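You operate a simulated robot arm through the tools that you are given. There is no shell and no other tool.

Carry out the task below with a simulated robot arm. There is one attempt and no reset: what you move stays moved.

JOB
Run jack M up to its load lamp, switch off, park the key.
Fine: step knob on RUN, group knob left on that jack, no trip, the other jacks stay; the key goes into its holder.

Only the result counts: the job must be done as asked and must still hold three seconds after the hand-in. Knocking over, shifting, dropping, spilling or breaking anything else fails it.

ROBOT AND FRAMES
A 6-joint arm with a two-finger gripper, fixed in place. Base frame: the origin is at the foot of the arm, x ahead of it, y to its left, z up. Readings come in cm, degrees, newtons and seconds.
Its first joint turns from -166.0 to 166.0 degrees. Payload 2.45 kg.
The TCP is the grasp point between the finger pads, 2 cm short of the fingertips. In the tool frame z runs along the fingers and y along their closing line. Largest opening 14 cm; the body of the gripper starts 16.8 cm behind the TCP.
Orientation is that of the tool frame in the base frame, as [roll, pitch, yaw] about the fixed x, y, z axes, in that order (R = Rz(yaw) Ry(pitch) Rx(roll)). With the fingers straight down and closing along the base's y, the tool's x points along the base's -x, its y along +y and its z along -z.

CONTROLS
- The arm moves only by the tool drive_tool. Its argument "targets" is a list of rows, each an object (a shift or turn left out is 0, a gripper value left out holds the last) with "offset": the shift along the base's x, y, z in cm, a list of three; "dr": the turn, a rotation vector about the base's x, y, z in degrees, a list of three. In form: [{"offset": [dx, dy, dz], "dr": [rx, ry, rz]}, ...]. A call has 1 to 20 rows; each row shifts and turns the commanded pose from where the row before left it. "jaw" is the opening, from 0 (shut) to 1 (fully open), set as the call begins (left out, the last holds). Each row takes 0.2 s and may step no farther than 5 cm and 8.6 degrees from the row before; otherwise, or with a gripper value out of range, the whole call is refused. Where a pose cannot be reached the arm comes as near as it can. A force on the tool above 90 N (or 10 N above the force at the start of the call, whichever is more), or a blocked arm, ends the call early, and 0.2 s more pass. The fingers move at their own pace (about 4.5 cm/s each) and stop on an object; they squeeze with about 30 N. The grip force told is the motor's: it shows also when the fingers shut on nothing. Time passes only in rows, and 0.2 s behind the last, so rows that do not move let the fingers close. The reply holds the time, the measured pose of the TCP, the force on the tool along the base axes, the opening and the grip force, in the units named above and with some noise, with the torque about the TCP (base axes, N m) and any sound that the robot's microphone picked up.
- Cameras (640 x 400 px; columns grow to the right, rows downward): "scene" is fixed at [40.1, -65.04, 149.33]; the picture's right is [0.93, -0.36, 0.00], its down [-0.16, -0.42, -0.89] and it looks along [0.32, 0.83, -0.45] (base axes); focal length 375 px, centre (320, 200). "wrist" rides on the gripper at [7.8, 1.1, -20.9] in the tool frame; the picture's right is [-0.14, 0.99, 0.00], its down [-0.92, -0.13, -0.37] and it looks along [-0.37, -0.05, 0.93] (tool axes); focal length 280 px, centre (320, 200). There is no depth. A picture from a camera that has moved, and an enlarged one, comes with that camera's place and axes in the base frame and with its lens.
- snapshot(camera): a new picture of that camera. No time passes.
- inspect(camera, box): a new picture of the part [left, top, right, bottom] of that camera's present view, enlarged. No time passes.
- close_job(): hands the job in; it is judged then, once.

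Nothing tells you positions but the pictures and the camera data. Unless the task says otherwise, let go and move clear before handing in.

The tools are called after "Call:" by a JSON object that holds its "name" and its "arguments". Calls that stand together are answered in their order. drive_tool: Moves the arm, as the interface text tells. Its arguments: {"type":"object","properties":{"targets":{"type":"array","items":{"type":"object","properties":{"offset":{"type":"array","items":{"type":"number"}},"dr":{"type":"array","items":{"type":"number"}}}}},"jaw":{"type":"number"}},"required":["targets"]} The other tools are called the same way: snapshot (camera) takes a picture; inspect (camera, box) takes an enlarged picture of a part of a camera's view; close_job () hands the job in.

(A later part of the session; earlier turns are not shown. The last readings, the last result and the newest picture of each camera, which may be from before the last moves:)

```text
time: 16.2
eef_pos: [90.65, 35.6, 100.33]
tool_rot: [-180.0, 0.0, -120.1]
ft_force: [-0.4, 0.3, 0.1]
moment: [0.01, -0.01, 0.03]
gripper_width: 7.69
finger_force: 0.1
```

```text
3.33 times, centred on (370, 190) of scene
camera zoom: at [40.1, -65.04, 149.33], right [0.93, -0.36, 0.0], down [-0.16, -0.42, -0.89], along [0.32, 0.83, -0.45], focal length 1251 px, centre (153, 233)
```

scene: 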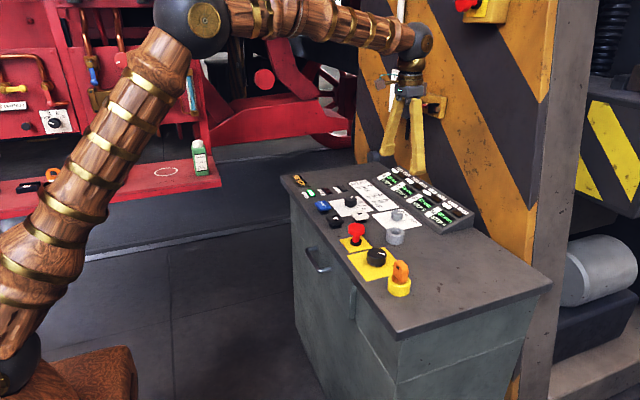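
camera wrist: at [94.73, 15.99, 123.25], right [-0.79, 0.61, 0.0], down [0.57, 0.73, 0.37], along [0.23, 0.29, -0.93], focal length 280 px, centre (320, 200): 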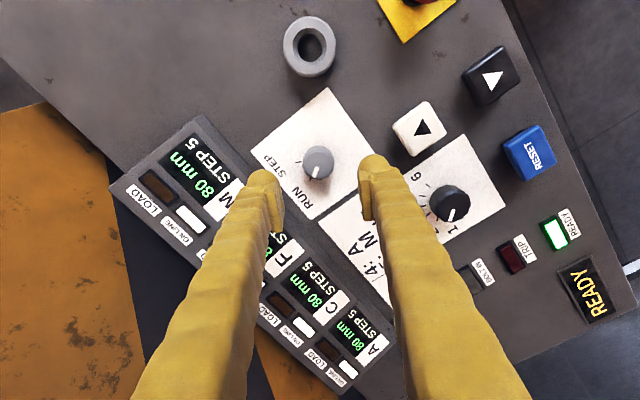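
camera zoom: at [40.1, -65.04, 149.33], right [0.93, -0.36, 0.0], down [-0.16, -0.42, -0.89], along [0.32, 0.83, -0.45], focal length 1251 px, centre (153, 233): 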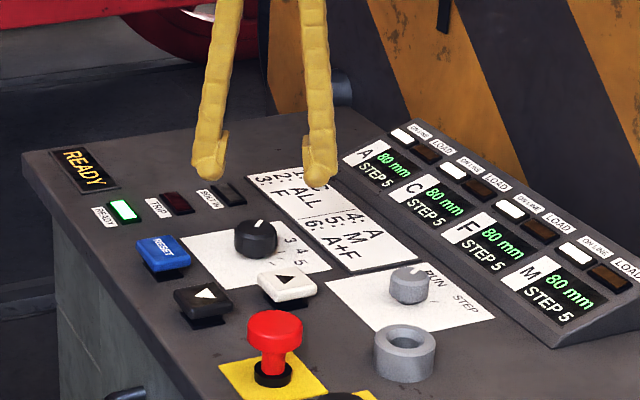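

The knob centre comes out at about [90.1, 35.75]; I'll correct the offset and descend around it.

Call:
{"name": "drive_tool", "arguments": {"targets": [{"offset": [-0.52, 0.13, -2]}, {"offset": [0, 0, -2]}, {"offset": [0, 0, -1.5]}, {"offset": [0, 0, 0]}]}}

Call:
{"name": "inspect", "arguments": {"camera": "wrist", "box": [220, 90, 420, 250]}}

```text
time: 17.2
eef_pos: [90.01, 35.71, 94.88]
tool_rot: [180.0, 0.0, -120.0]
ft_force: [0.2, -0.1, -0.5]
moment: [-0.02, 0.01, 0.03]
gripper_width: 7.67
finger_force: 0.1
```

```text
2.50 times, centred on (320, 170) of wrist
camera zoom: at [85.18, 29.34, 115.6], right [-0.79, 0.61, 0.0], down [0.57, 0.73, 0.37], along [0.23, 0.29, -0.93], focal length 701 px, centre (320, 275)
```

zoom: 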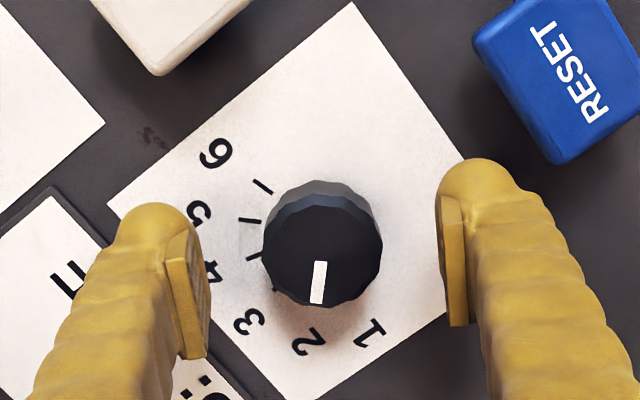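

Call:
{"name": "drive_tool", "arguments": {"targets": [{"offset": [0, 0, -1]}, {"offset": [0, -0.05, -0.6]}, {"offset": [0, 0, 0]}]}}

Call:
{"name": "drive_tool", "arguments": {"targets": [{"offset": [0, 0, 0]}, {"offset": [0, 0, 0]}, {"offset": [0, 0, 0]}, {"offset": [0, 0, 0]}], "jaw": 0}}

Call:
{"name": "inspect", "arguments": {"camera": "wrist", "box": [220, 90, 420, 250]}}

```text
time: 18.0
eef_pos: [90.06, 35.66, 93.26]
tool_rot: [179.9, 0.0, -120.1]
ft_force: [-0.1, 0.3, 0.4]
moment: [0.03, 0.0, 0.01]
gripper_width: 7.7
finger_force: 0.0
```

```text
time: 19.0
eef_pos: [89.96, 35.64, 93.32]
tool_rot: [-180.0, 0.0, -120.0]
ft_force: [-2.7, 1.5, -0.1]
moment: [0.0, 0.05, 0.03]
gripper_width: 4.08
finger_force: 40.1
```

```text
2.50 times, centred on (320, 170) of wrist
camera zoom: at [85.14, 29.3, 114.08], right [-0.79, 0.61, 0.0], down [0.57, 0.73, 0.37], along [0.23, 0.29, -0.93], focal length 701 px, centre (320, 275)
```

zoom: 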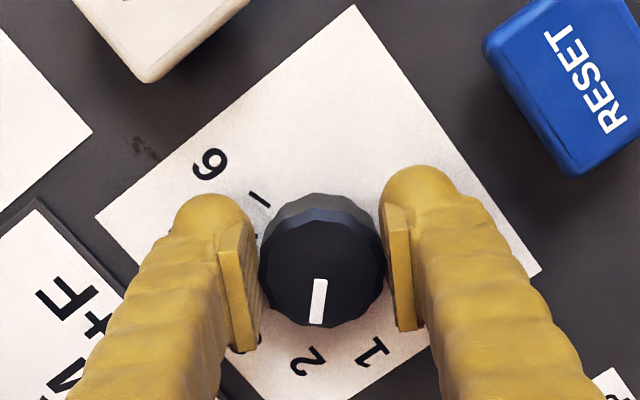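

Clean grip with almost no side load. I'll turn the group knob by -90° in two halves.

Call:
{"name": "drive_tool", "arguments": {"targets": [{"dr": [0, 0, -7.5]}, {"dr": [0, 0, -7.5]}, {"dr": [0, 0, -7.5]}, {"dr": [0, 0, -7.5]}, {"dr": [0, 0, -7.5]}, {"dr": [0, 0, -7.5]}]}}

Call:
{"name": "inspect", "arguments": {"camera": "wrist", "box": [220, 90, 420, 250]}}

```text
time: 20.4
eef_pos: [90.05, 35.96, 93.37]
tool_rot: [179.9, 0.1, -164.9]
ft_force: [-15.9, 61.4, -21.0]
moment: [0.24, 0.03, 0.05]
gripper_width: 4.06
finger_force: 44.7
```

```text
2.50 times, centred on (320, 170) of wrist
camera zoom: at [82.24, 34.84, 114.08], right [-0.12, 0.99, 0.0], down [0.92, 0.11, 0.37], along [0.37, 0.05, -0.93], focal length 701 px, centre (320, 275)
```

zoom: 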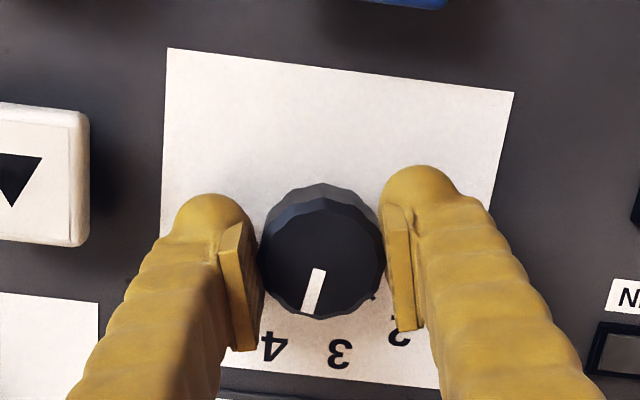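

The side force shows the true knob centre is slightly more +y. I'll shift to relieve it before continuing.

Call:
{"name": "drive_tool", "arguments": {"targets": [{"offset": [-0.05, 0.3, 0]}, {"offset": [0, 0, 0]}]}}

```text
time: 21.0
eef_pos: [90.06, 36.0, 93.37]
tool_rot: [180.0, 0.0, -165.0]
ft_force: [6.3, 40.0, -30.2]
moment: [0.21, -0.06, 0.04]
gripper_width: 4.0
finger_force: 45.1
```

Call:
{"name": "drive_tool", "arguments": {"targets": [{"offset": [0, 0.3, 0]}, {"offset": [0, 0, 0]}]}}

```text
time: 21.6
eef_pos: [89.96, 35.91, 93.31]
tool_rot: [-179.9, 0.0, -165.0]
ft_force: [14.1, -16.0, -19.9]
moment: [-0.16, -0.04, -0.05]
gripper_width: 4.01
finger_force: 44.8
```

Call:
{"name": "drive_tool", "arguments": {"targets": [{"offset": [0.05, -0.05, 0], "dr": [0, 0, -7.5]}, {"dr": [0, 0, -7.5]}, {"dr": [0, 0, -7.5]}]}}

Call:
{"name": "inspect", "arguments": {"camera": "wrist", "box": [220, 90, 420, 250]}}

```text
time: 22.4
eef_pos: [90.07, 36.06, 93.34]
tool_rot: [179.9, 0.0, 172.5]
ft_force: [-3.5, -39.6, -4.3]
moment: [-0.44, 0.46, -0.05]
gripper_width: 4.04
finger_force: 44.5
```

```text
2.50 times, centred on (320, 170) of wrist
camera zoom: at [82.46, 38.08, 114.14], right [0.27, 0.96, 0.0], down [0.9, -0.25, 0.37], along [0.35, -0.1, -0.93], focal length 701 px, centre (320, 275)
```

zoom: 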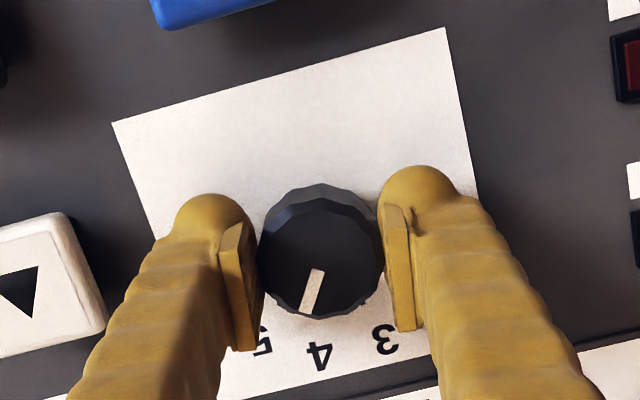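

Call:
{"name": "drive_tool", "arguments": {"targets": [{"offset": [0, -0.25, 0]}, {"dr": [0, 0, -7.5]}, {"dr": [0, 0, -5]}, {"offset": [0, 0, 0]}]}}

Call:
{"name": "inspect", "arguments": {"camera": "wrist", "box": [220, 90, 420, 250]}}

```text
time: 23.4
eef_pos: [90.03, 36.06, 93.44]
tool_rot: [179.9, 0.0, 160.1]
ft_force: [10.0, 5.4, -5.5]
moment: [0.1, -0.12, -0.01]
gripper_width: 4.04
finger_force: 44.9
```

```text
2.50 times, centred on (320, 170) of wrist
camera zoom: at [83.05, 39.64, 114.13], right [0.47, 0.88, 0.0], down [0.82, -0.44, 0.37], along [0.33, -0.17, -0.93], focal length 701 px, centre (320, 275)
```

zoom: 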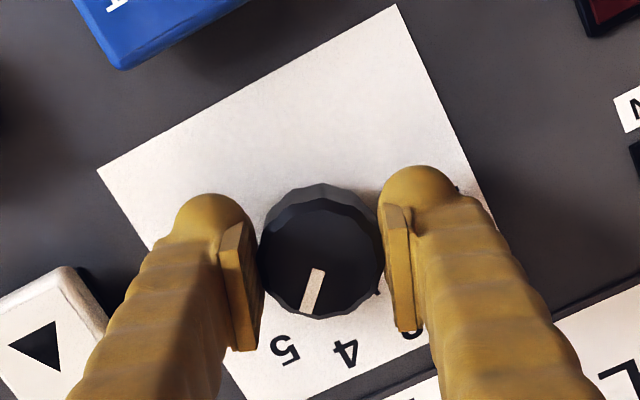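

The pointer now lines up with 5. I'll release and check.

Call:
{"name": "drive_tool", "arguments": {"targets": [{"offset": [0, 0, 0]}, {"offset": [0, 0, 0]}, {"offset": [0, 0, 0]}], "jaw": 0.55}}

Call:
{"name": "drive_tool", "arguments": {"targets": [{"offset": [0, 0, 2]}, {"offset": [0, 0, 3]}, {"offset": [0, 0, 4]}, {"offset": [0, 0, 0]}]}}

Call:
{"name": "inspect", "arguments": {"camera": "wrist", "box": [220, 90, 420, 250]}}

Call:
{"name": "inspect", "arguments": {"camera": "scene", "box": [285, 160, 445, 250]}}

Call:
{"name": "snapshot", "arguments": {"camera": "wrist"}}

```text
time: 24.2
eef_pos: [90.03, 35.83, 93.4]
tool_rot: [-180.0, 0.0, 160.0]
ft_force: [-0.1, -1.1, 0.5]
moment: [-0.04, -0.01, -0.02]
gripper_width: 7.71
finger_force: 0.0
```

```text
time: 25.2
eef_pos: [90.02, 36.0, 102.49]
tool_rot: [180.0, 0.0, 160.0]
ft_force: [-0.3, 0.3, 0.2]
moment: [0.01, 0.02, 0.0]
gripper_width: 7.71
finger_force: 0.0
```

```text
2.50 times, centred on (320, 170) of wrist
camera zoom: at [82.97, 39.63, 123.32], right [0.47, 0.88, 0.0], down [0.82, -0.43, 0.37], along [0.33, -0.17, -0.93], focal length 701 px, centre (320, 275)
```

zoom: 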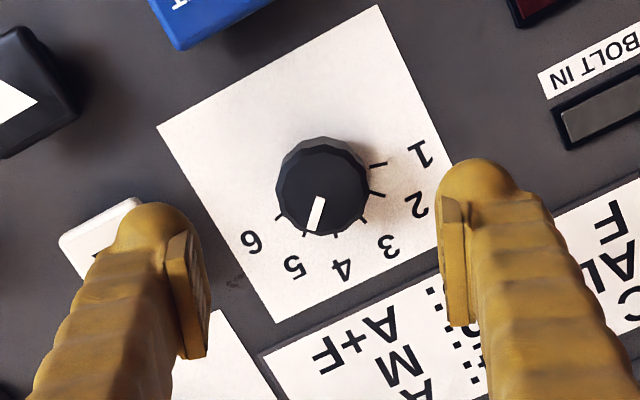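

```text
4.00 times, centred on (365, 205) of scene
camera zoom: at [40.1, -65.04, 149.33], right [0.93, -0.36, 0.0], down [-0.16, -0.42, -0.89], along [0.32, 0.83, -0.45], focal length 1501 px, centre (140, 180)
```

zoom: 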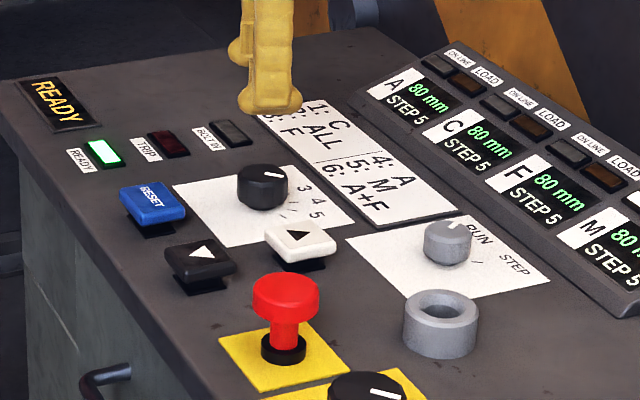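

```text
taken
camera wrist: at [82.97, 39.63, 123.32], right [0.47, 0.88, 0.0], down [0.82, -0.43, 0.37], along [0.33, -0.17, -0.93], focal length 280 px, centre (320, 200)
```

wrist: 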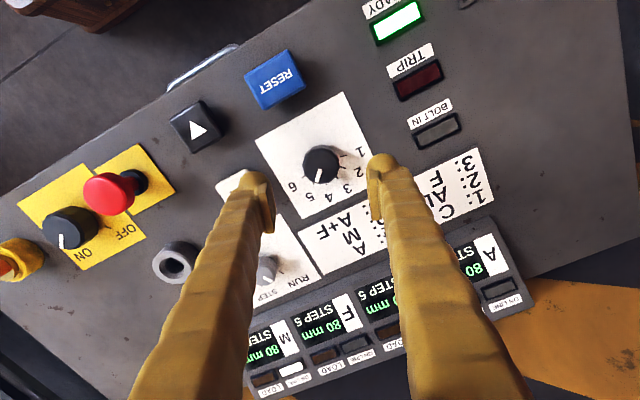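

The ON LINE lamps for A, C and F went dark; M should be the only one lit. I'll confirm that and then go to the white UP button.

Call:
{"name": "inspect", "arguments": {"camera": "scene", "box": [370, 155, 490, 245]}}

Call:
{"name": "inspect", "arguments": {"camera": "wrist", "box": [280, 130, 370, 210]}}

Call:
{"name": "inspect", "arguments": {"camera": "wrist", "box": [230, 220, 410, 400]}}

```text
4.44 times, centred on (430, 200) of scene
camera zoom: at [40.1, -65.04, 149.33], right [0.93, -0.36, 0.0], down [-0.16, -0.42, -0.89], along [0.32, 0.83, -0.45], focal length 1668 px, centre (-169, 200)
```

zoom: 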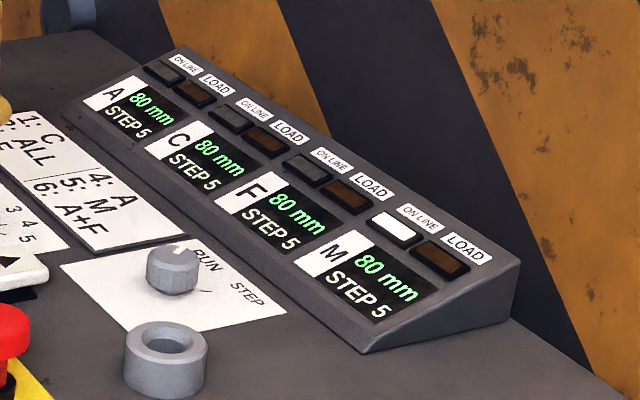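

```text
5.00 times, centred on (325, 170) of wrist
camera zoom: at [82.97, 39.63, 123.32], right [0.47, 0.88, 0.0], down [0.82, -0.43, 0.37], along [0.33, -0.17, -0.93], focal length 1402 px, centre (295, 350)
```

zoom: 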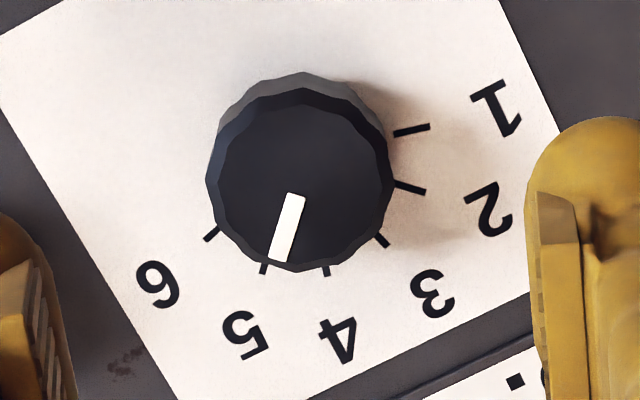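

```text
2.22 times, centred on (320, 310) of wrist
camera zoom: at [82.97, 39.63, 123.32], right [0.47, 0.88, 0.0], down [0.82, -0.43, 0.37], along [0.33, -0.17, -0.93], focal length 623 px, centre (320, -44)
```

zoom: 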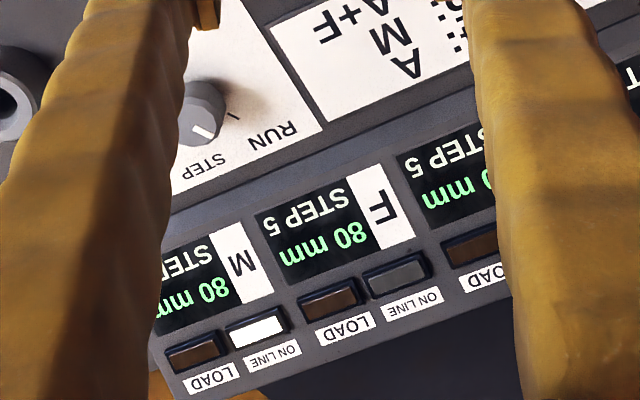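

Call:
{"name": "inspect", "arguments": {"camera": "wrist", "box": [255, 235, 325, 300]}}

Call:
{"name": "inspect", "arguments": {"camera": "scene", "box": [385, 200, 430, 232]}}

```text
6.15 times, centred on (290, 268) of wrist
camera zoom: at [82.97, 39.63, 123.32], right [0.47, 0.88, 0.0], down [0.82, -0.43, 0.37], along [0.33, -0.17, -0.93], focal length 1726 px, centre (505, -215)
```

zoom: 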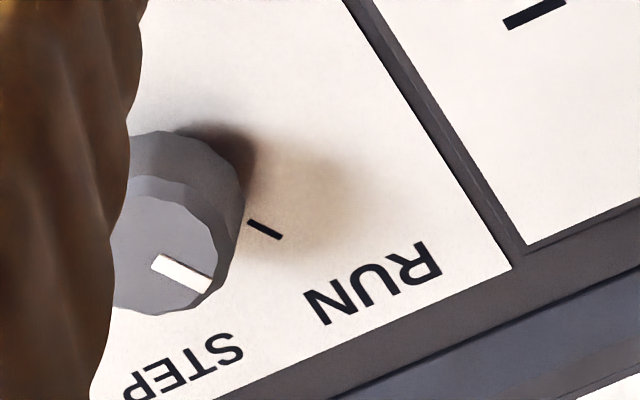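

```text
12.50 times, centred on (408, 216) of scene
camera zoom: at [40.1, -65.04, 149.33], right [0.93, -0.36, 0.0], down [-0.16, -0.42, -0.89], along [0.32, 0.83, -0.45], focal length 4690 px, centre (-774, 0)
```

zoom: 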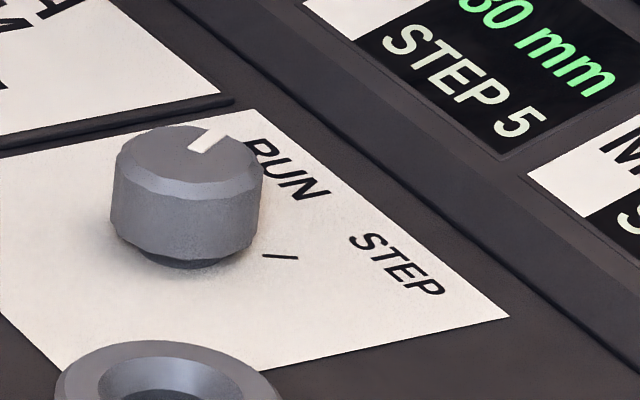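

M is selected alone and the step pointer is parallel to the RUN tick. I'll close the fingers and move above the white UP button at about [88.7, 25.9].

Call:
{"name": "drive_tool", "arguments": {"targets": [{"offset": [-0.4, -3.4, 0]}, {"offset": [-0.4, -3.4, 0]}, {"offset": [-0.5, -3.3, 0]}, {"offset": [0, 0, -2]}, {"offset": [0, 0, -1.5]}, {"offset": [0, 0, 0]}], "jaw": 0}}

Call:
{"name": "snapshot", "arguments": {"camera": "wrist"}}

Call:
{"name": "snapshot", "arguments": {"camera": "scene"}}

Call:
{"name": "inspect", "arguments": {"camera": "scene", "box": [320, 180, 420, 240]}}

```text
time: 26.6
eef_pos: [88.73, 25.9, 98.96]
tool_rot: [180.0, 0.0, 160.0]
ft_force: [0.2, 0.6, 0.0]
moment: [0.03, -0.01, 0.0]
gripper_width: 0.0
finger_force: 29.4
```

```text
taken
camera wrist: at [81.78, 29.5, 119.69], right [0.47, 0.88, 0.0], down [0.82, -0.43, 0.37], along [0.33, -0.17, -0.93], focal length 280 px, centre (320, 200)
```

wrist: 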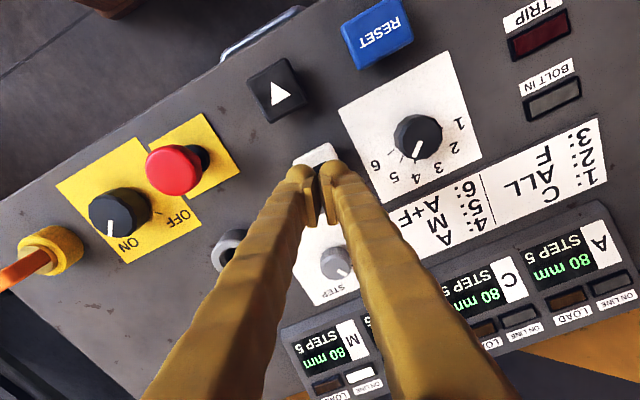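

```text
taken
```

scene: 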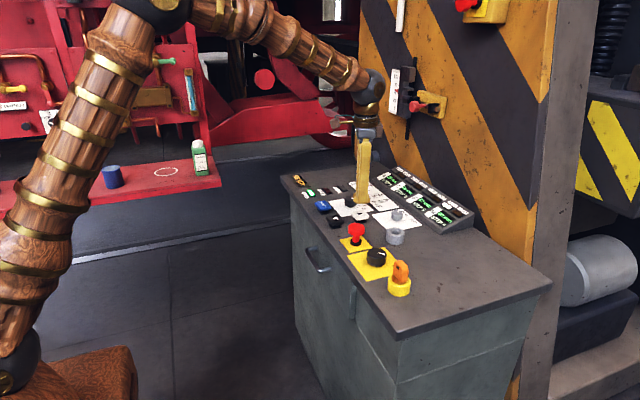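

```text
6.40 times, centred on (370, 210) of scene
camera zoom: at [40.1, -65.04, 149.33], right [0.93, -0.36, 0.0], down [-0.16, -0.42, -0.89], along [0.32, 0.83, -0.45], focal length 2401 px, centre (0, 136)
```

zoom: 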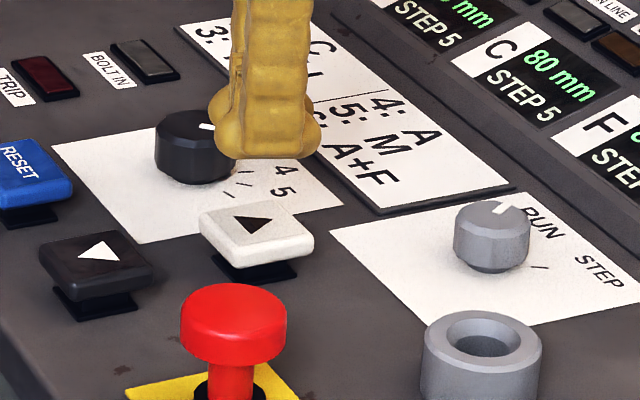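

The fingertip is directly above the white button. I'll lower to just above contact.

Call:
{"name": "drive_tool", "arguments": {"targets": [{"offset": [0, 0, -2]}, {"offset": [0, 0, -1.7]}, {"offset": [0, 0, 0]}]}}

Call:
{"name": "inspect", "arguments": {"camera": "scene", "box": [340, 190, 390, 235]}}

Call:
{"name": "inspect", "arguments": {"camera": "scene", "box": [370, 155, 490, 245]}}

```text
time: 27.4
eef_pos: [88.6, 25.75, 95.25]
tool_rot: [-180.0, 0.0, 159.9]
ft_force: [0.0, -0.4, 0.2]
moment: [-0.01, 0.02, 0.0]
gripper_width: 0.0
finger_force: 29.2
```

```text
8.89 times, centred on (365, 212) of scene
camera zoom: at [40.1, -65.04, 149.33], right [0.93, -0.36, 0.0], down [-0.16, -0.42, -0.89], along [0.32, 0.83, -0.45], focal length 3335 px, centre (-80, 89)
```

zoom: 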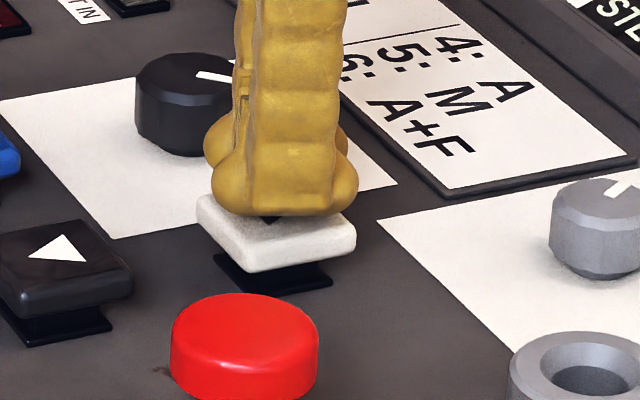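

```text
4.44 times, centred on (430, 200) of scene
camera zoom: at [40.1, -65.04, 149.33], right [0.93, -0.36, 0.0], down [-0.16, -0.42, -0.89], along [0.32, 0.83, -0.45], focal length 1668 px, centre (-169, 200)
```

zoom: 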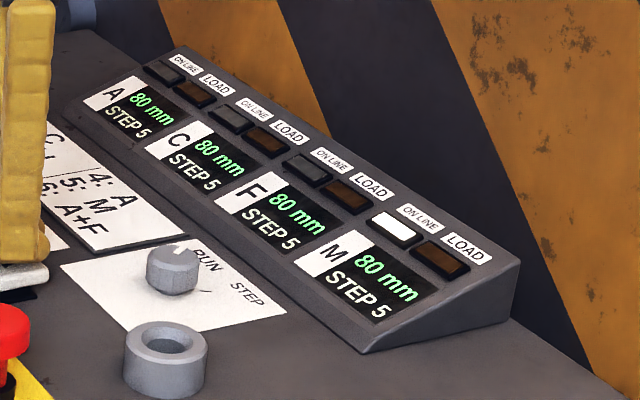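

Just above the button. I'll press in small steps, watching force, sound and the M display.

Call:
{"name": "drive_tool", "arguments": {"targets": [{"offset": [0, 0, -0.3]}]}}

Call:
{"name": "inspect", "arguments": {"camera": "scene", "box": [370, 155, 490, 245]}}

```text
time: 27.8
eef_pos: [88.61, 25.89, 94.86]
tool_rot: [-179.9, 0.0, 160.0]
ft_force: [-0.5, -0.2, 0.0]
moment: [0.01, 0.0, 0.01]
gripper_width: 0.01
finger_force: 29.5
```

```text
4.44 times, centred on (430, 200) of scene
camera zoom: at [40.1, -65.04, 149.33], right [0.93, -0.36, 0.0], down [-0.16, -0.42, -0.89], along [0.32, 0.83, -0.45], focal length 1668 px, centre (-169, 200)
```

zoom: 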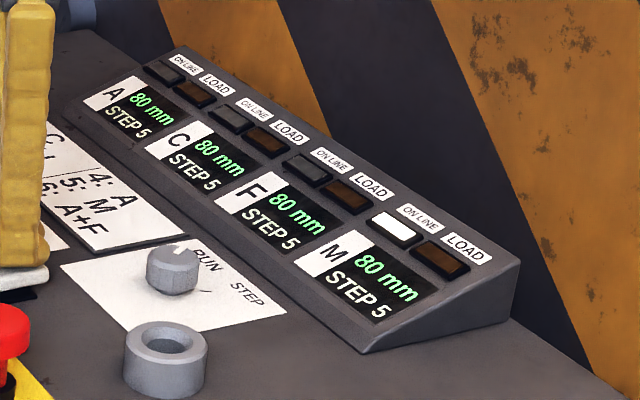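

Call:
{"name": "drive_tool", "arguments": {"targets": [{"offset": [0, 0, -0.3]}]}}

Call:
{"name": "inspect", "arguments": {"camera": "scene", "box": [370, 155, 490, 245]}}

```text
time: 28.2
eef_pos: [88.71, 25.88, 94.6]
tool_rot: [-180.0, -0.1, 160.1]
ft_force: [-0.4, 0.5, -0.3]
moment: [0.0, -0.04, -0.04]
gripper_width: 0.01
finger_force: 29.4
```

```text
4.44 times, centred on (430, 200) of scene
camera zoom: at [40.1, -65.04, 149.33], right [0.93, -0.36, 0.0], down [-0.16, -0.42, -0.89], along [0.32, 0.83, -0.45], focal length 1668 px, centre (-169, 200)
```

zoom: 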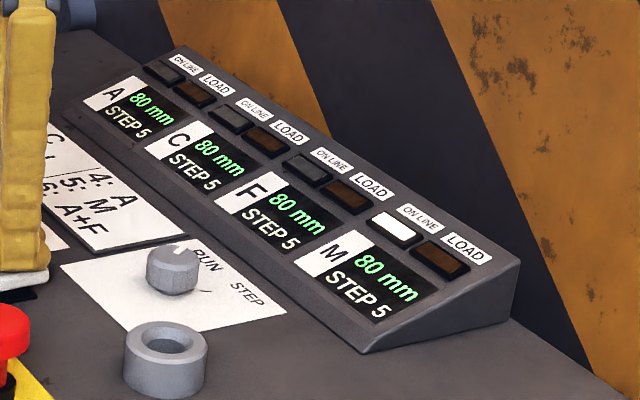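

Call:
{"name": "drive_tool", "arguments": {"targets": [{"offset": [0, 0, -0.2]}]}}

Call:
{"name": "inspect", "arguments": {"camera": "scene", "box": [370, 155, 490, 245]}}

Call:
{"name": "inspect", "arguments": {"camera": "scene", "box": [340, 190, 390, 235]}}

```text
time: 28.6
eef_pos: [88.8, 25.83, 94.45]
tool_rot: [179.9, 0.0, 160.1]
ft_force: [1.6, 0.5, 1.8]
moment: [0.0, -0.01, 0.01]
gripper_width: 0.58
finger_force: 29.4
```

```text
4.44 times, centred on (430, 200) of scene
camera zoom: at [40.1, -65.04, 149.33], right [0.93, -0.36, 0.0], down [-0.16, -0.42, -0.89], along [0.32, 0.83, -0.45], focal length 1668 px, centre (-169, 200)
```

zoom: 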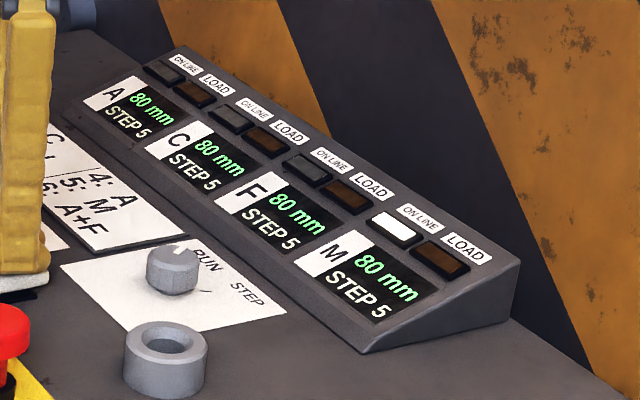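

```text
8.89 times, centred on (365, 212) of scene
camera zoom: at [40.1, -65.04, 149.33], right [0.93, -0.36, 0.0], down [-0.16, -0.42, -0.89], along [0.32, 0.83, -0.45], focal length 3335 px, centre (-80, 89)
```

zoom: 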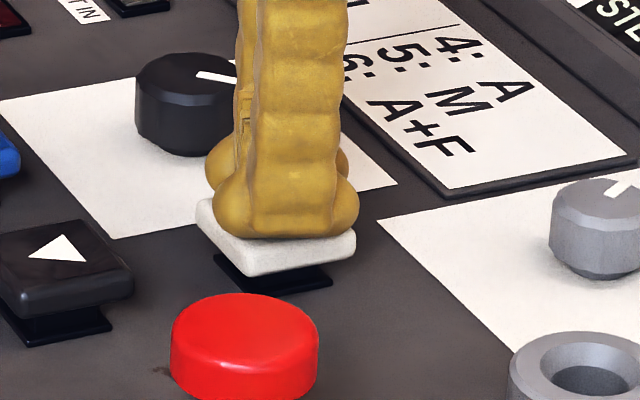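

Contact has begun (1.8 N). I'll press a little further.

Call:
{"name": "drive_tool", "arguments": {"targets": [{"offset": [0, 0, -0.15]}]}}

Call:
{"name": "inspect", "arguments": {"camera": "scene", "box": [370, 155, 490, 245]}}

```text
time: 29.0
eef_pos: [88.75, 25.79, 94.37]
tool_rot: [-180.0, 0.1, 159.9]
ft_force: [1.5, -0.2, 2.2]
moment: [-0.07, -0.02, -0.01]
gripper_width: 0.6
finger_force: 29.1
```

```text
4.44 times, centred on (430, 200) of scene
camera zoom: at [40.1, -65.04, 149.33], right [0.93, -0.36, 0.0], down [-0.16, -0.42, -0.89], along [0.32, 0.83, -0.45], focal length 1668 px, centre (-169, 200)
```

zoom: 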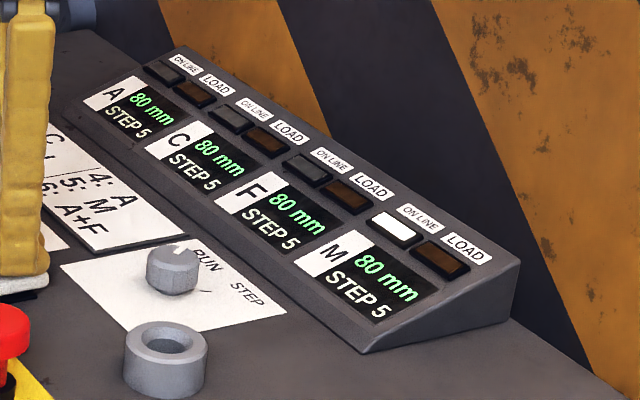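

Call:
{"name": "drive_tool", "arguments": {"targets": [{"offset": [0, 0, -0.15]}]}}

Call:
{"name": "inspect", "arguments": {"camera": "scene", "box": [370, 155, 490, 245]}}

```text
time: 29.4
eef_pos: [88.72, 25.79, 93.98]
tool_rot: [179.9, 0.0, 160.0]
ft_force: [0.3, 1.4, 2.8]
moment: [0.03, 0.01, 0.0]
gripper_width: 0.61
finger_force: 29.4
```

```text
4.44 times, centred on (430, 200) of scene
camera zoom: at [40.1, -65.04, 149.33], right [0.93, -0.36, 0.0], down [-0.16, -0.42, -0.89], along [0.32, 0.83, -0.45], focal length 1668 px, centre (-169, 200)
```

zoom: 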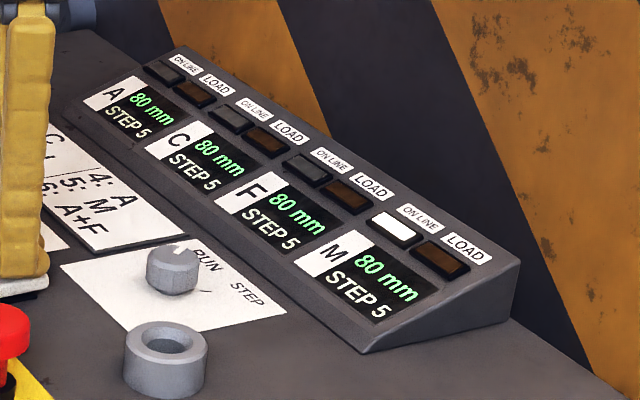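

Call:
{"name": "drive_tool", "arguments": {"targets": [{"offset": [0, 0, -0.12]}]}}

Call:
{"name": "inspect", "arguments": {"camera": "scene", "box": [370, 155, 490, 245]}}

Call:
{"name": "inspect", "arguments": {"camera": "scene", "box": [340, 190, 390, 235]}}

```text
time: 29.8
eef_pos: [88.61, 25.79, 93.94]
tool_rot: [180.0, -0.1, 160.0]
ft_force: [1.1, -1.1, 3.2]
moment: [0.0, -0.02, -0.01]
gripper_width: 0.59
finger_force: 29.2
heard: click
```

```text
4.44 times, centred on (430, 200) of scene
camera zoom: at [40.1, -65.04, 149.33], right [0.93, -0.36, 0.0], down [-0.16, -0.42, -0.89], along [0.32, 0.83, -0.45], focal length 1668 px, centre (-169, 200)
```

zoom: 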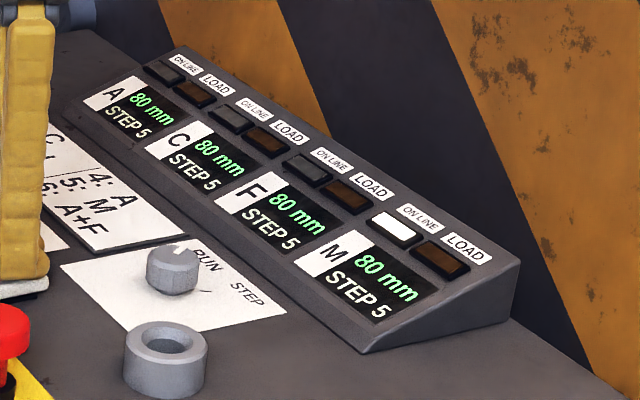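

```text
8.89 times, centred on (365, 212) of scene
camera zoom: at [40.1, -65.04, 149.33], right [0.93, -0.36, 0.0], down [-0.16, -0.42, -0.89], along [0.32, 0.83, -0.45], focal length 3335 px, centre (-80, 89)
```

zoom: 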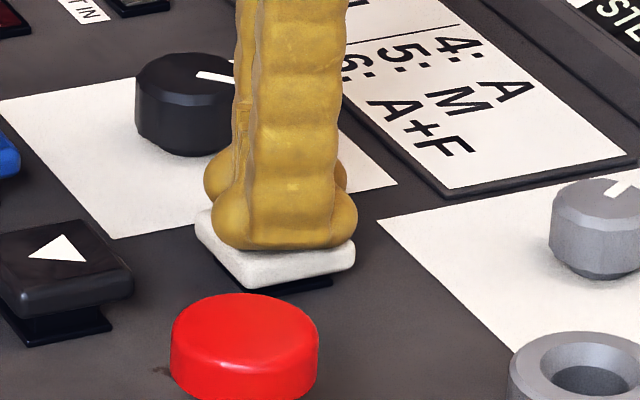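

A click was heard: the button is made. I'll hold for a moment and check the M reading, other jacks and the TRIP/READY display.

Call:
{"name": "drive_tool", "arguments": {"targets": [{"offset": [0, 0, 0]}]}}

Call:
{"name": "inspect", "arguments": {"camera": "scene", "box": [370, 155, 490, 245]}}

Call:
{"name": "inspect", "arguments": {"camera": "scene", "box": [285, 165, 365, 225]}}

```text
time: 30.2
eef_pos: [88.69, 25.8, 93.95]
tool_rot: [180.0, 0.0, 160.0]
ft_force: [0.6, -1.0, 3.4]
moment: [-0.03, 0.02, 0.01]
gripper_width: 0.6
finger_force: 29.5
```

```text
4.44 times, centred on (430, 200) of scene
camera zoom: at [40.1, -65.04, 149.33], right [0.93, -0.36, 0.0], down [-0.16, -0.42, -0.89], along [0.32, 0.83, -0.45], focal length 1668 px, centre (-169, 200)
```

zoom: 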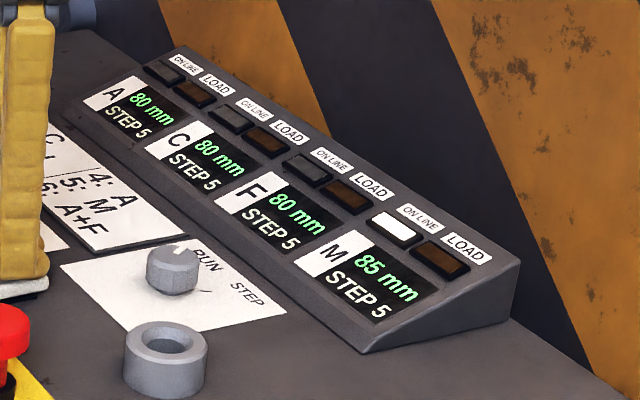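

```text
6.67 times, centred on (325, 195) of scene
camera zoom: at [40.1, -65.04, 149.33], right [0.93, -0.36, 0.0], down [-0.16, -0.42, -0.89], along [0.32, 0.83, -0.45], focal length 2501 px, centre (287, 233)
```

zoom: 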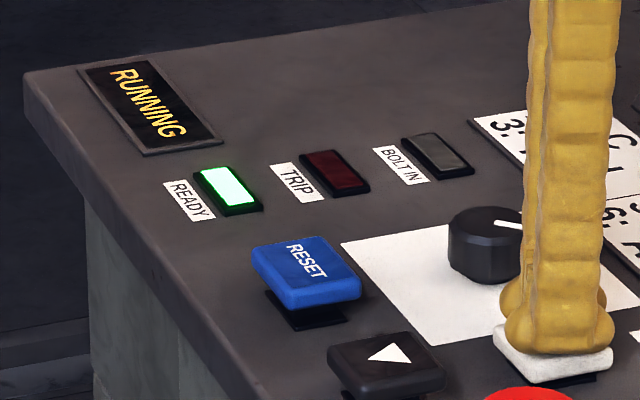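

M moved to 85 mm and the panel shows RUNNING; the others stay at 80. I'll keep holding and check after each short interval.

Call:
{"name": "drive_tool", "arguments": {"targets": [{"offset": [0, 0, 0]}]}}

Call:
{"name": "inspect", "arguments": {"camera": "scene", "box": [370, 155, 490, 245]}}

Call:
{"name": "inspect", "arguments": {"camera": "scene", "box": [285, 165, 365, 225]}}

```text
time: 30.6
eef_pos: [88.75, 25.83, 93.89]
tool_rot: [180.0, 0.1, 160.0]
ft_force: [0.3, -1.1, 3.4]
moment: [-0.03, 0.01, 0.04]
gripper_width: 0.58
finger_force: 29.6
```

```text
4.44 times, centred on (430, 200) of scene
camera zoom: at [40.1, -65.04, 149.33], right [0.93, -0.36, 0.0], down [-0.16, -0.42, -0.89], along [0.32, 0.83, -0.45], focal length 1668 px, centre (-169, 200)
```

zoom: 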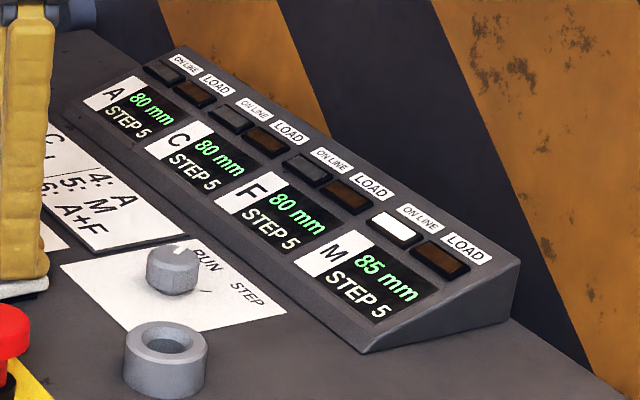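

```text
6.67 times, centred on (325, 195) of scene
camera zoom: at [40.1, -65.04, 149.33], right [0.93, -0.36, 0.0], down [-0.16, -0.42, -0.89], along [0.32, 0.83, -0.45], focal length 2501 px, centre (287, 233)
```

zoom: 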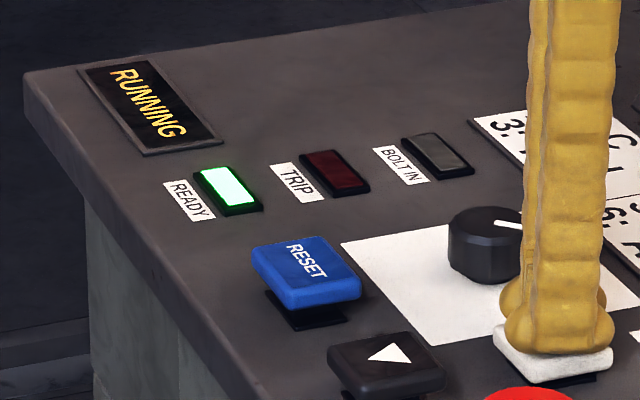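

Call:
{"name": "drive_tool", "arguments": {"targets": [{"offset": [0, 0, 0]}]}}

Call:
{"name": "inspect", "arguments": {"camera": "scene", "box": [370, 155, 490, 245]}}

```text
time: 31.0
eef_pos: [88.73, 25.94, 93.91]
tool_rot: [-179.9, 0.0, 160.0]
ft_force: [0.0, -2.7, 3.3]
moment: [0.02, 0.0, 0.02]
gripper_width: 0.57
finger_force: 29.3
```

```text
4.44 times, centred on (430, 200) of scene
camera zoom: at [40.1, -65.04, 149.33], right [0.93, -0.36, 0.0], down [-0.16, -0.42, -0.89], along [0.32, 0.83, -0.45], focal length 1668 px, centre (-169, 200)
```

zoom: 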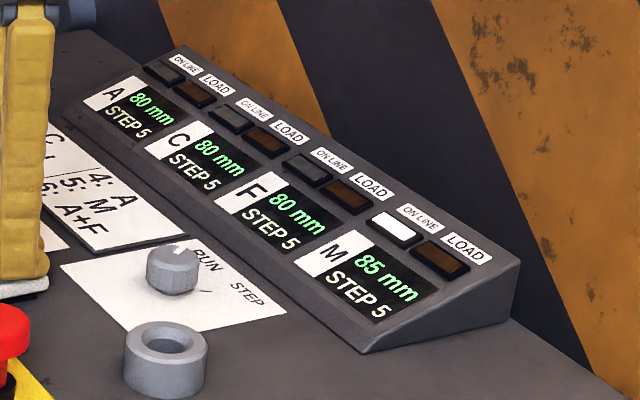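

Call:
{"name": "drive_tool", "arguments": {"targets": [{"offset": [0, 0, 0]}]}}

Call:
{"name": "inspect", "arguments": {"camera": "scene", "box": [370, 155, 490, 245]}}

Call:
{"name": "inspect", "arguments": {"camera": "scene", "box": [375, 55, 465, 145]}}

```text
time: 31.4
eef_pos: [88.73, 25.89, 93.83]
tool_rot: [179.9, 0.0, 160.1]
ft_force: [-0.7, -1.1, 3.6]
moment: [-0.01, 0.01, 0.01]
gripper_width: 0.6
finger_force: 29.8
```

```text
4.44 times, centred on (430, 200) of scene
camera zoom: at [40.1, -65.04, 149.33], right [0.93, -0.36, 0.0], down [-0.16, -0.42, -0.89], along [0.32, 0.83, -0.45], focal length 1668 px, centre (-169, 200)
```

zoom: 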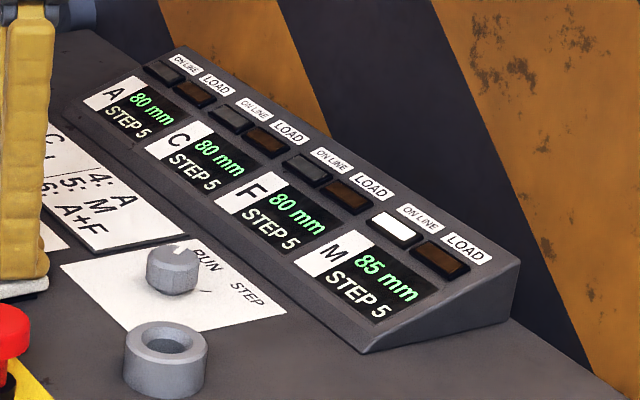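

```text
4.44 times, centred on (420, 100) of scene
camera zoom: at [40.1, -65.04, 149.33], right [0.93, -0.36, 0.0], down [-0.16, -0.42, -0.89], along [0.32, 0.83, -0.45], focal length 1668 px, centre (-124, 644)
```

zoom: 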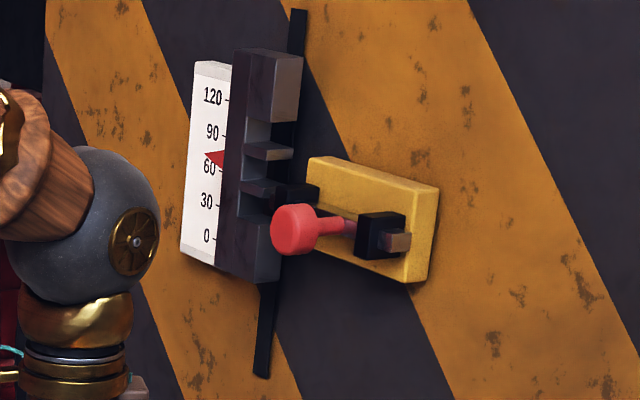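

Call:
{"name": "drive_tool", "arguments": {"targets": [{"offset": [0, 0, 0]}]}}

Call:
{"name": "inspect", "arguments": {"camera": "scene", "box": [370, 155, 490, 245]}}

Call:
{"name": "inspect", "arguments": {"camera": "scene", "box": [285, 165, 365, 225]}}

```text
time: 31.8
eef_pos: [88.72, 25.78, 93.87]
tool_rot: [180.0, 0.0, 160.0]
ft_force: [-2.4, 0.0, 2.8]
moment: [-0.05, 0.04, 0.01]
gripper_width: 0.62
finger_force: 29.2
```

```text
4.44 times, centred on (430, 200) of scene
camera zoom: at [40.1, -65.04, 149.33], right [0.93, -0.36, 0.0], down [-0.16, -0.42, -0.89], along [0.32, 0.83, -0.45], focal length 1668 px, centre (-169, 200)
```

zoom: 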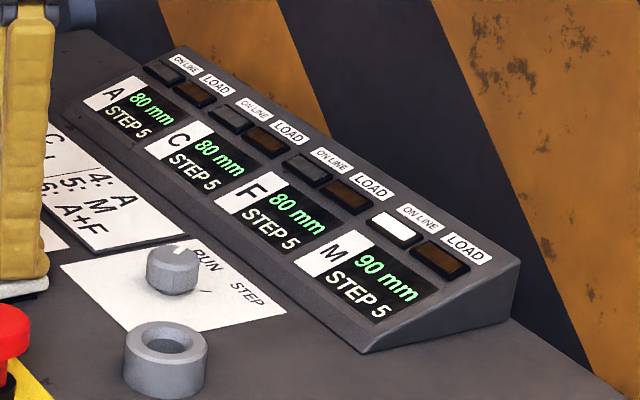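

```text
6.67 times, centred on (325, 195) of scene
camera zoom: at [40.1, -65.04, 149.33], right [0.93, -0.36, 0.0], down [-0.16, -0.42, -0.89], along [0.32, 0.83, -0.45], focal length 2501 px, centre (287, 233)
```

zoom: 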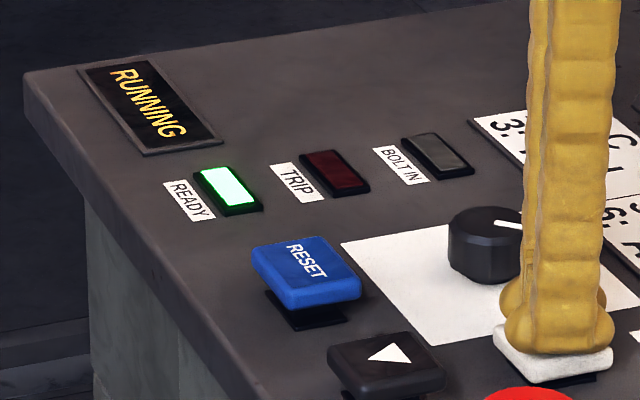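

M advances about 5 mm every 1.6 s with the button held. I'll keep holding in short intervals, watching the LOAD lamp.

Call:
{"name": "drive_tool", "arguments": {"targets": [{"offset": [0, 0, 0]}]}}

Call:
{"name": "inspect", "arguments": {"camera": "scene", "box": [370, 155, 490, 245]}}

```text
time: 32.2
eef_pos: [88.67, 25.89, 93.86]
tool_rot: [180.0, 0.0, 160.0]
ft_force: [-1.7, 0.1, 4.3]
moment: [-0.01, 0.02, 0.04]
gripper_width: 0.58
finger_force: 29.4
```

```text
4.44 times, centred on (430, 200) of scene
camera zoom: at [40.1, -65.04, 149.33], right [0.93, -0.36, 0.0], down [-0.16, -0.42, -0.89], along [0.32, 0.83, -0.45], focal length 1668 px, centre (-169, 200)
```

zoom: 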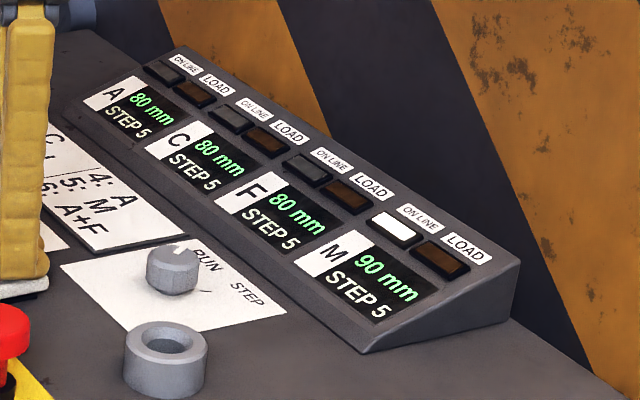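

Call:
{"name": "drive_tool", "arguments": {"targets": [{"offset": [0, 0, 0]}]}}

Call:
{"name": "inspect", "arguments": {"camera": "scene", "box": [370, 155, 490, 245]}}

```text
time: 32.6
eef_pos: [88.6, 25.84, 93.9]
tool_rot: [-179.9, 0.0, 159.9]
ft_force: [-0.9, -0.4, 4.3]
moment: [-0.01, 0.0, 0.02]
gripper_width: 0.61
finger_force: 29.1
```

```text
4.44 times, centred on (430, 200) of scene
camera zoom: at [40.1, -65.04, 149.33], right [0.93, -0.36, 0.0], down [-0.16, -0.42, -0.89], along [0.32, 0.83, -0.45], focal length 1668 px, centre (-169, 200)
```

zoom: 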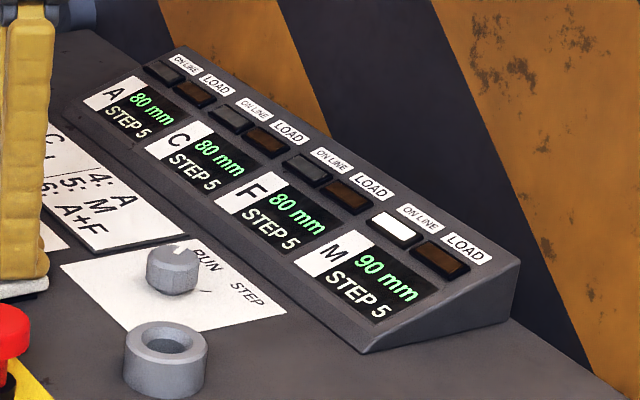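

Call:
{"name": "drive_tool", "arguments": {"targets": [{"offset": [0, 0, 0]}]}}

Call:
{"name": "inspect", "arguments": {"camera": "scene", "box": [370, 155, 490, 245]}}

```text
time: 33.0
eef_pos: [88.64, 25.89, 93.92]
tool_rot: [-180.0, 0.0, 160.0]
ft_force: [-0.3, 0.7, 4.1]
moment: [-0.01, 0.02, -0.03]
gripper_width: 0.62
finger_force: 29.8
```

```text
4.44 times, centred on (430, 200) of scene
camera zoom: at [40.1, -65.04, 149.33], right [0.93, -0.36, 0.0], down [-0.16, -0.42, -0.89], along [0.32, 0.83, -0.45], focal length 1668 px, centre (-169, 200)
```

zoom: 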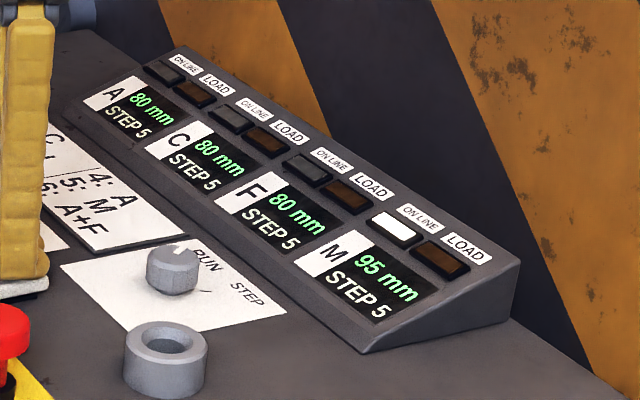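

Call:
{"name": "drive_tool", "arguments": {"targets": [{"offset": [0, 0, 0]}]}}

Call:
{"name": "inspect", "arguments": {"camera": "scene", "box": [370, 155, 490, 245]}}

```text
time: 33.4
eef_pos: [88.65, 25.87, 93.94]
tool_rot: [-180.0, 0.0, 160.1]
ft_force: [-1.4, 0.5, 3.8]
moment: [0.0, 0.02, -0.01]
gripper_width: 0.6
finger_force: 29.9
```

```text
4.44 times, centred on (430, 200) of scene
camera zoom: at [40.1, -65.04, 149.33], right [0.93, -0.36, 0.0], down [-0.16, -0.42, -0.89], along [0.32, 0.83, -0.45], focal length 1668 px, centre (-169, 200)
```

zoom: 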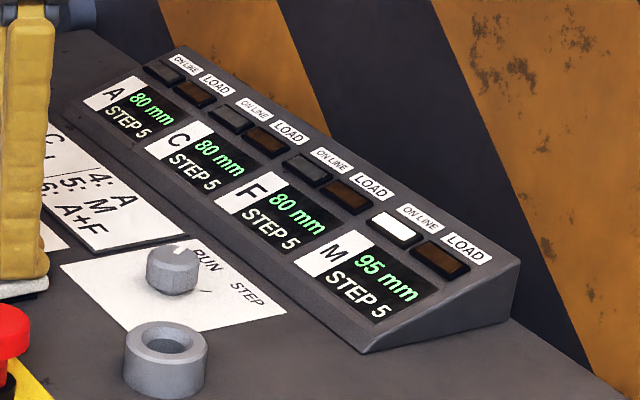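

Call:
{"name": "drive_tool", "arguments": {"targets": [{"offset": [0, 0, 0]}]}}

Call:
{"name": "inspect", "arguments": {"camera": "scene", "box": [370, 155, 490, 245]}}

```text
time: 33.8
eef_pos: [88.67, 25.76, 94.03]
tool_rot: [-179.9, 0.0, 160.0]
ft_force: [-1.4, 1.3, 3.8]
moment: [-0.03, 0.03, 0.02]
gripper_width: 0.59
finger_force: 29.3
```

```text
4.44 times, centred on (430, 200) of scene
camera zoom: at [40.1, -65.04, 149.33], right [0.93, -0.36, 0.0], down [-0.16, -0.42, -0.89], along [0.32, 0.83, -0.45], focal length 1668 px, centre (-169, 200)
```

zoom: 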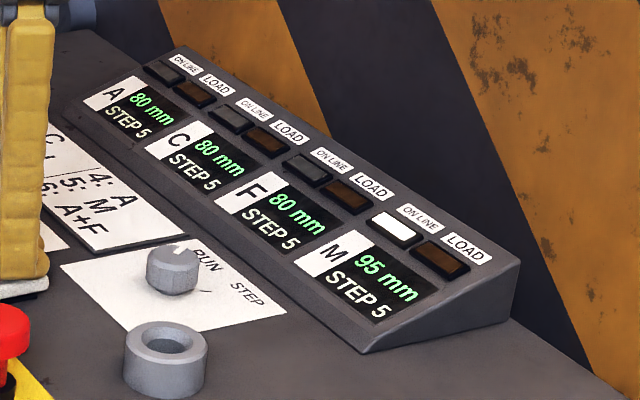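

Call:
{"name": "drive_tool", "arguments": {"targets": [{"offset": [0, 0, 0]}]}}

Call:
{"name": "inspect", "arguments": {"camera": "scene", "box": [370, 155, 490, 245]}}

```text
time: 34.2
eef_pos: [88.66, 25.76, 93.9]
tool_rot: [-179.9, 0.0, 160.1]
ft_force: [-0.3, 1.3, 3.0]
moment: [0.03, 0.04, -0.01]
gripper_width: 0.58
finger_force: 28.7
```

```text
4.44 times, centred on (430, 200) of scene
camera zoom: at [40.1, -65.04, 149.33], right [0.93, -0.36, 0.0], down [-0.16, -0.42, -0.89], along [0.32, 0.83, -0.45], focal length 1668 px, centre (-169, 200)
```

zoom: 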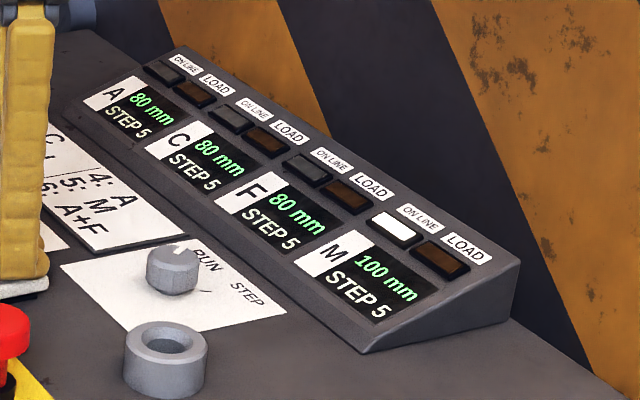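

M reads 100 mm, LOAD still dark. Continuing in the same short intervals.

Call:
{"name": "drive_tool", "arguments": {"targets": [{"offset": [0, 0, 0]}]}}

Call:
{"name": "inspect", "arguments": {"camera": "scene", "box": [370, 155, 490, 245]}}

```text
time: 34.6
eef_pos: [88.74, 25.83, 93.95]
tool_rot: [180.0, 0.0, 160.1]
ft_force: [0.0, 0.5, 3.9]
moment: [-0.02, 0.01, 0.03]
gripper_width: 0.61
finger_force: 29.0
```

```text
4.44 times, centred on (430, 200) of scene
camera zoom: at [40.1, -65.04, 149.33], right [0.93, -0.36, 0.0], down [-0.16, -0.42, -0.89], along [0.32, 0.83, -0.45], focal length 1668 px, centre (-169, 200)
```

zoom: 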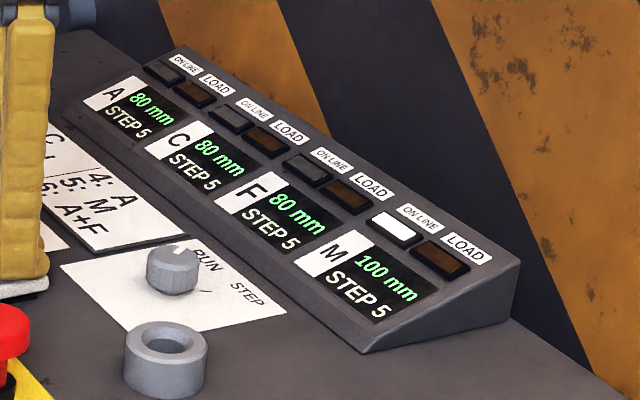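

Call:
{"name": "drive_tool", "arguments": {"targets": [{"offset": [0, 0, 0]}]}}

Call:
{"name": "inspect", "arguments": {"camera": "scene", "box": [370, 155, 490, 245]}}

```text
time: 35.0
eef_pos: [88.64, 25.91, 93.94]
tool_rot: [-179.9, 0.0, 160.1]
ft_force: [0.4, -0.3, 3.0]
moment: [0.0, 0.05, -0.02]
gripper_width: 0.59
finger_force: 29.6
```

```text
4.44 times, centred on (430, 200) of scene
camera zoom: at [40.1, -65.04, 149.33], right [0.93, -0.36, 0.0], down [-0.16, -0.42, -0.89], along [0.32, 0.83, -0.45], focal length 1668 px, centre (-169, 200)
```

zoom: 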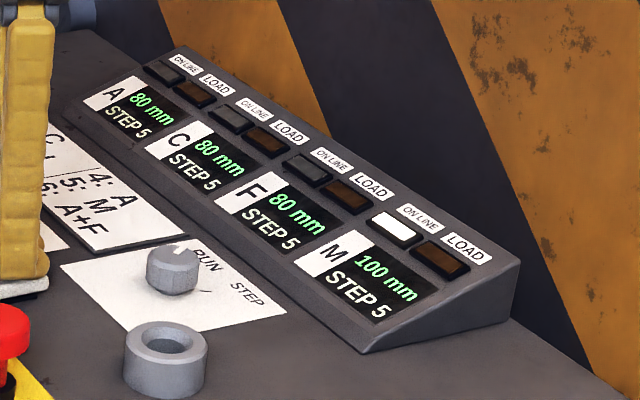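

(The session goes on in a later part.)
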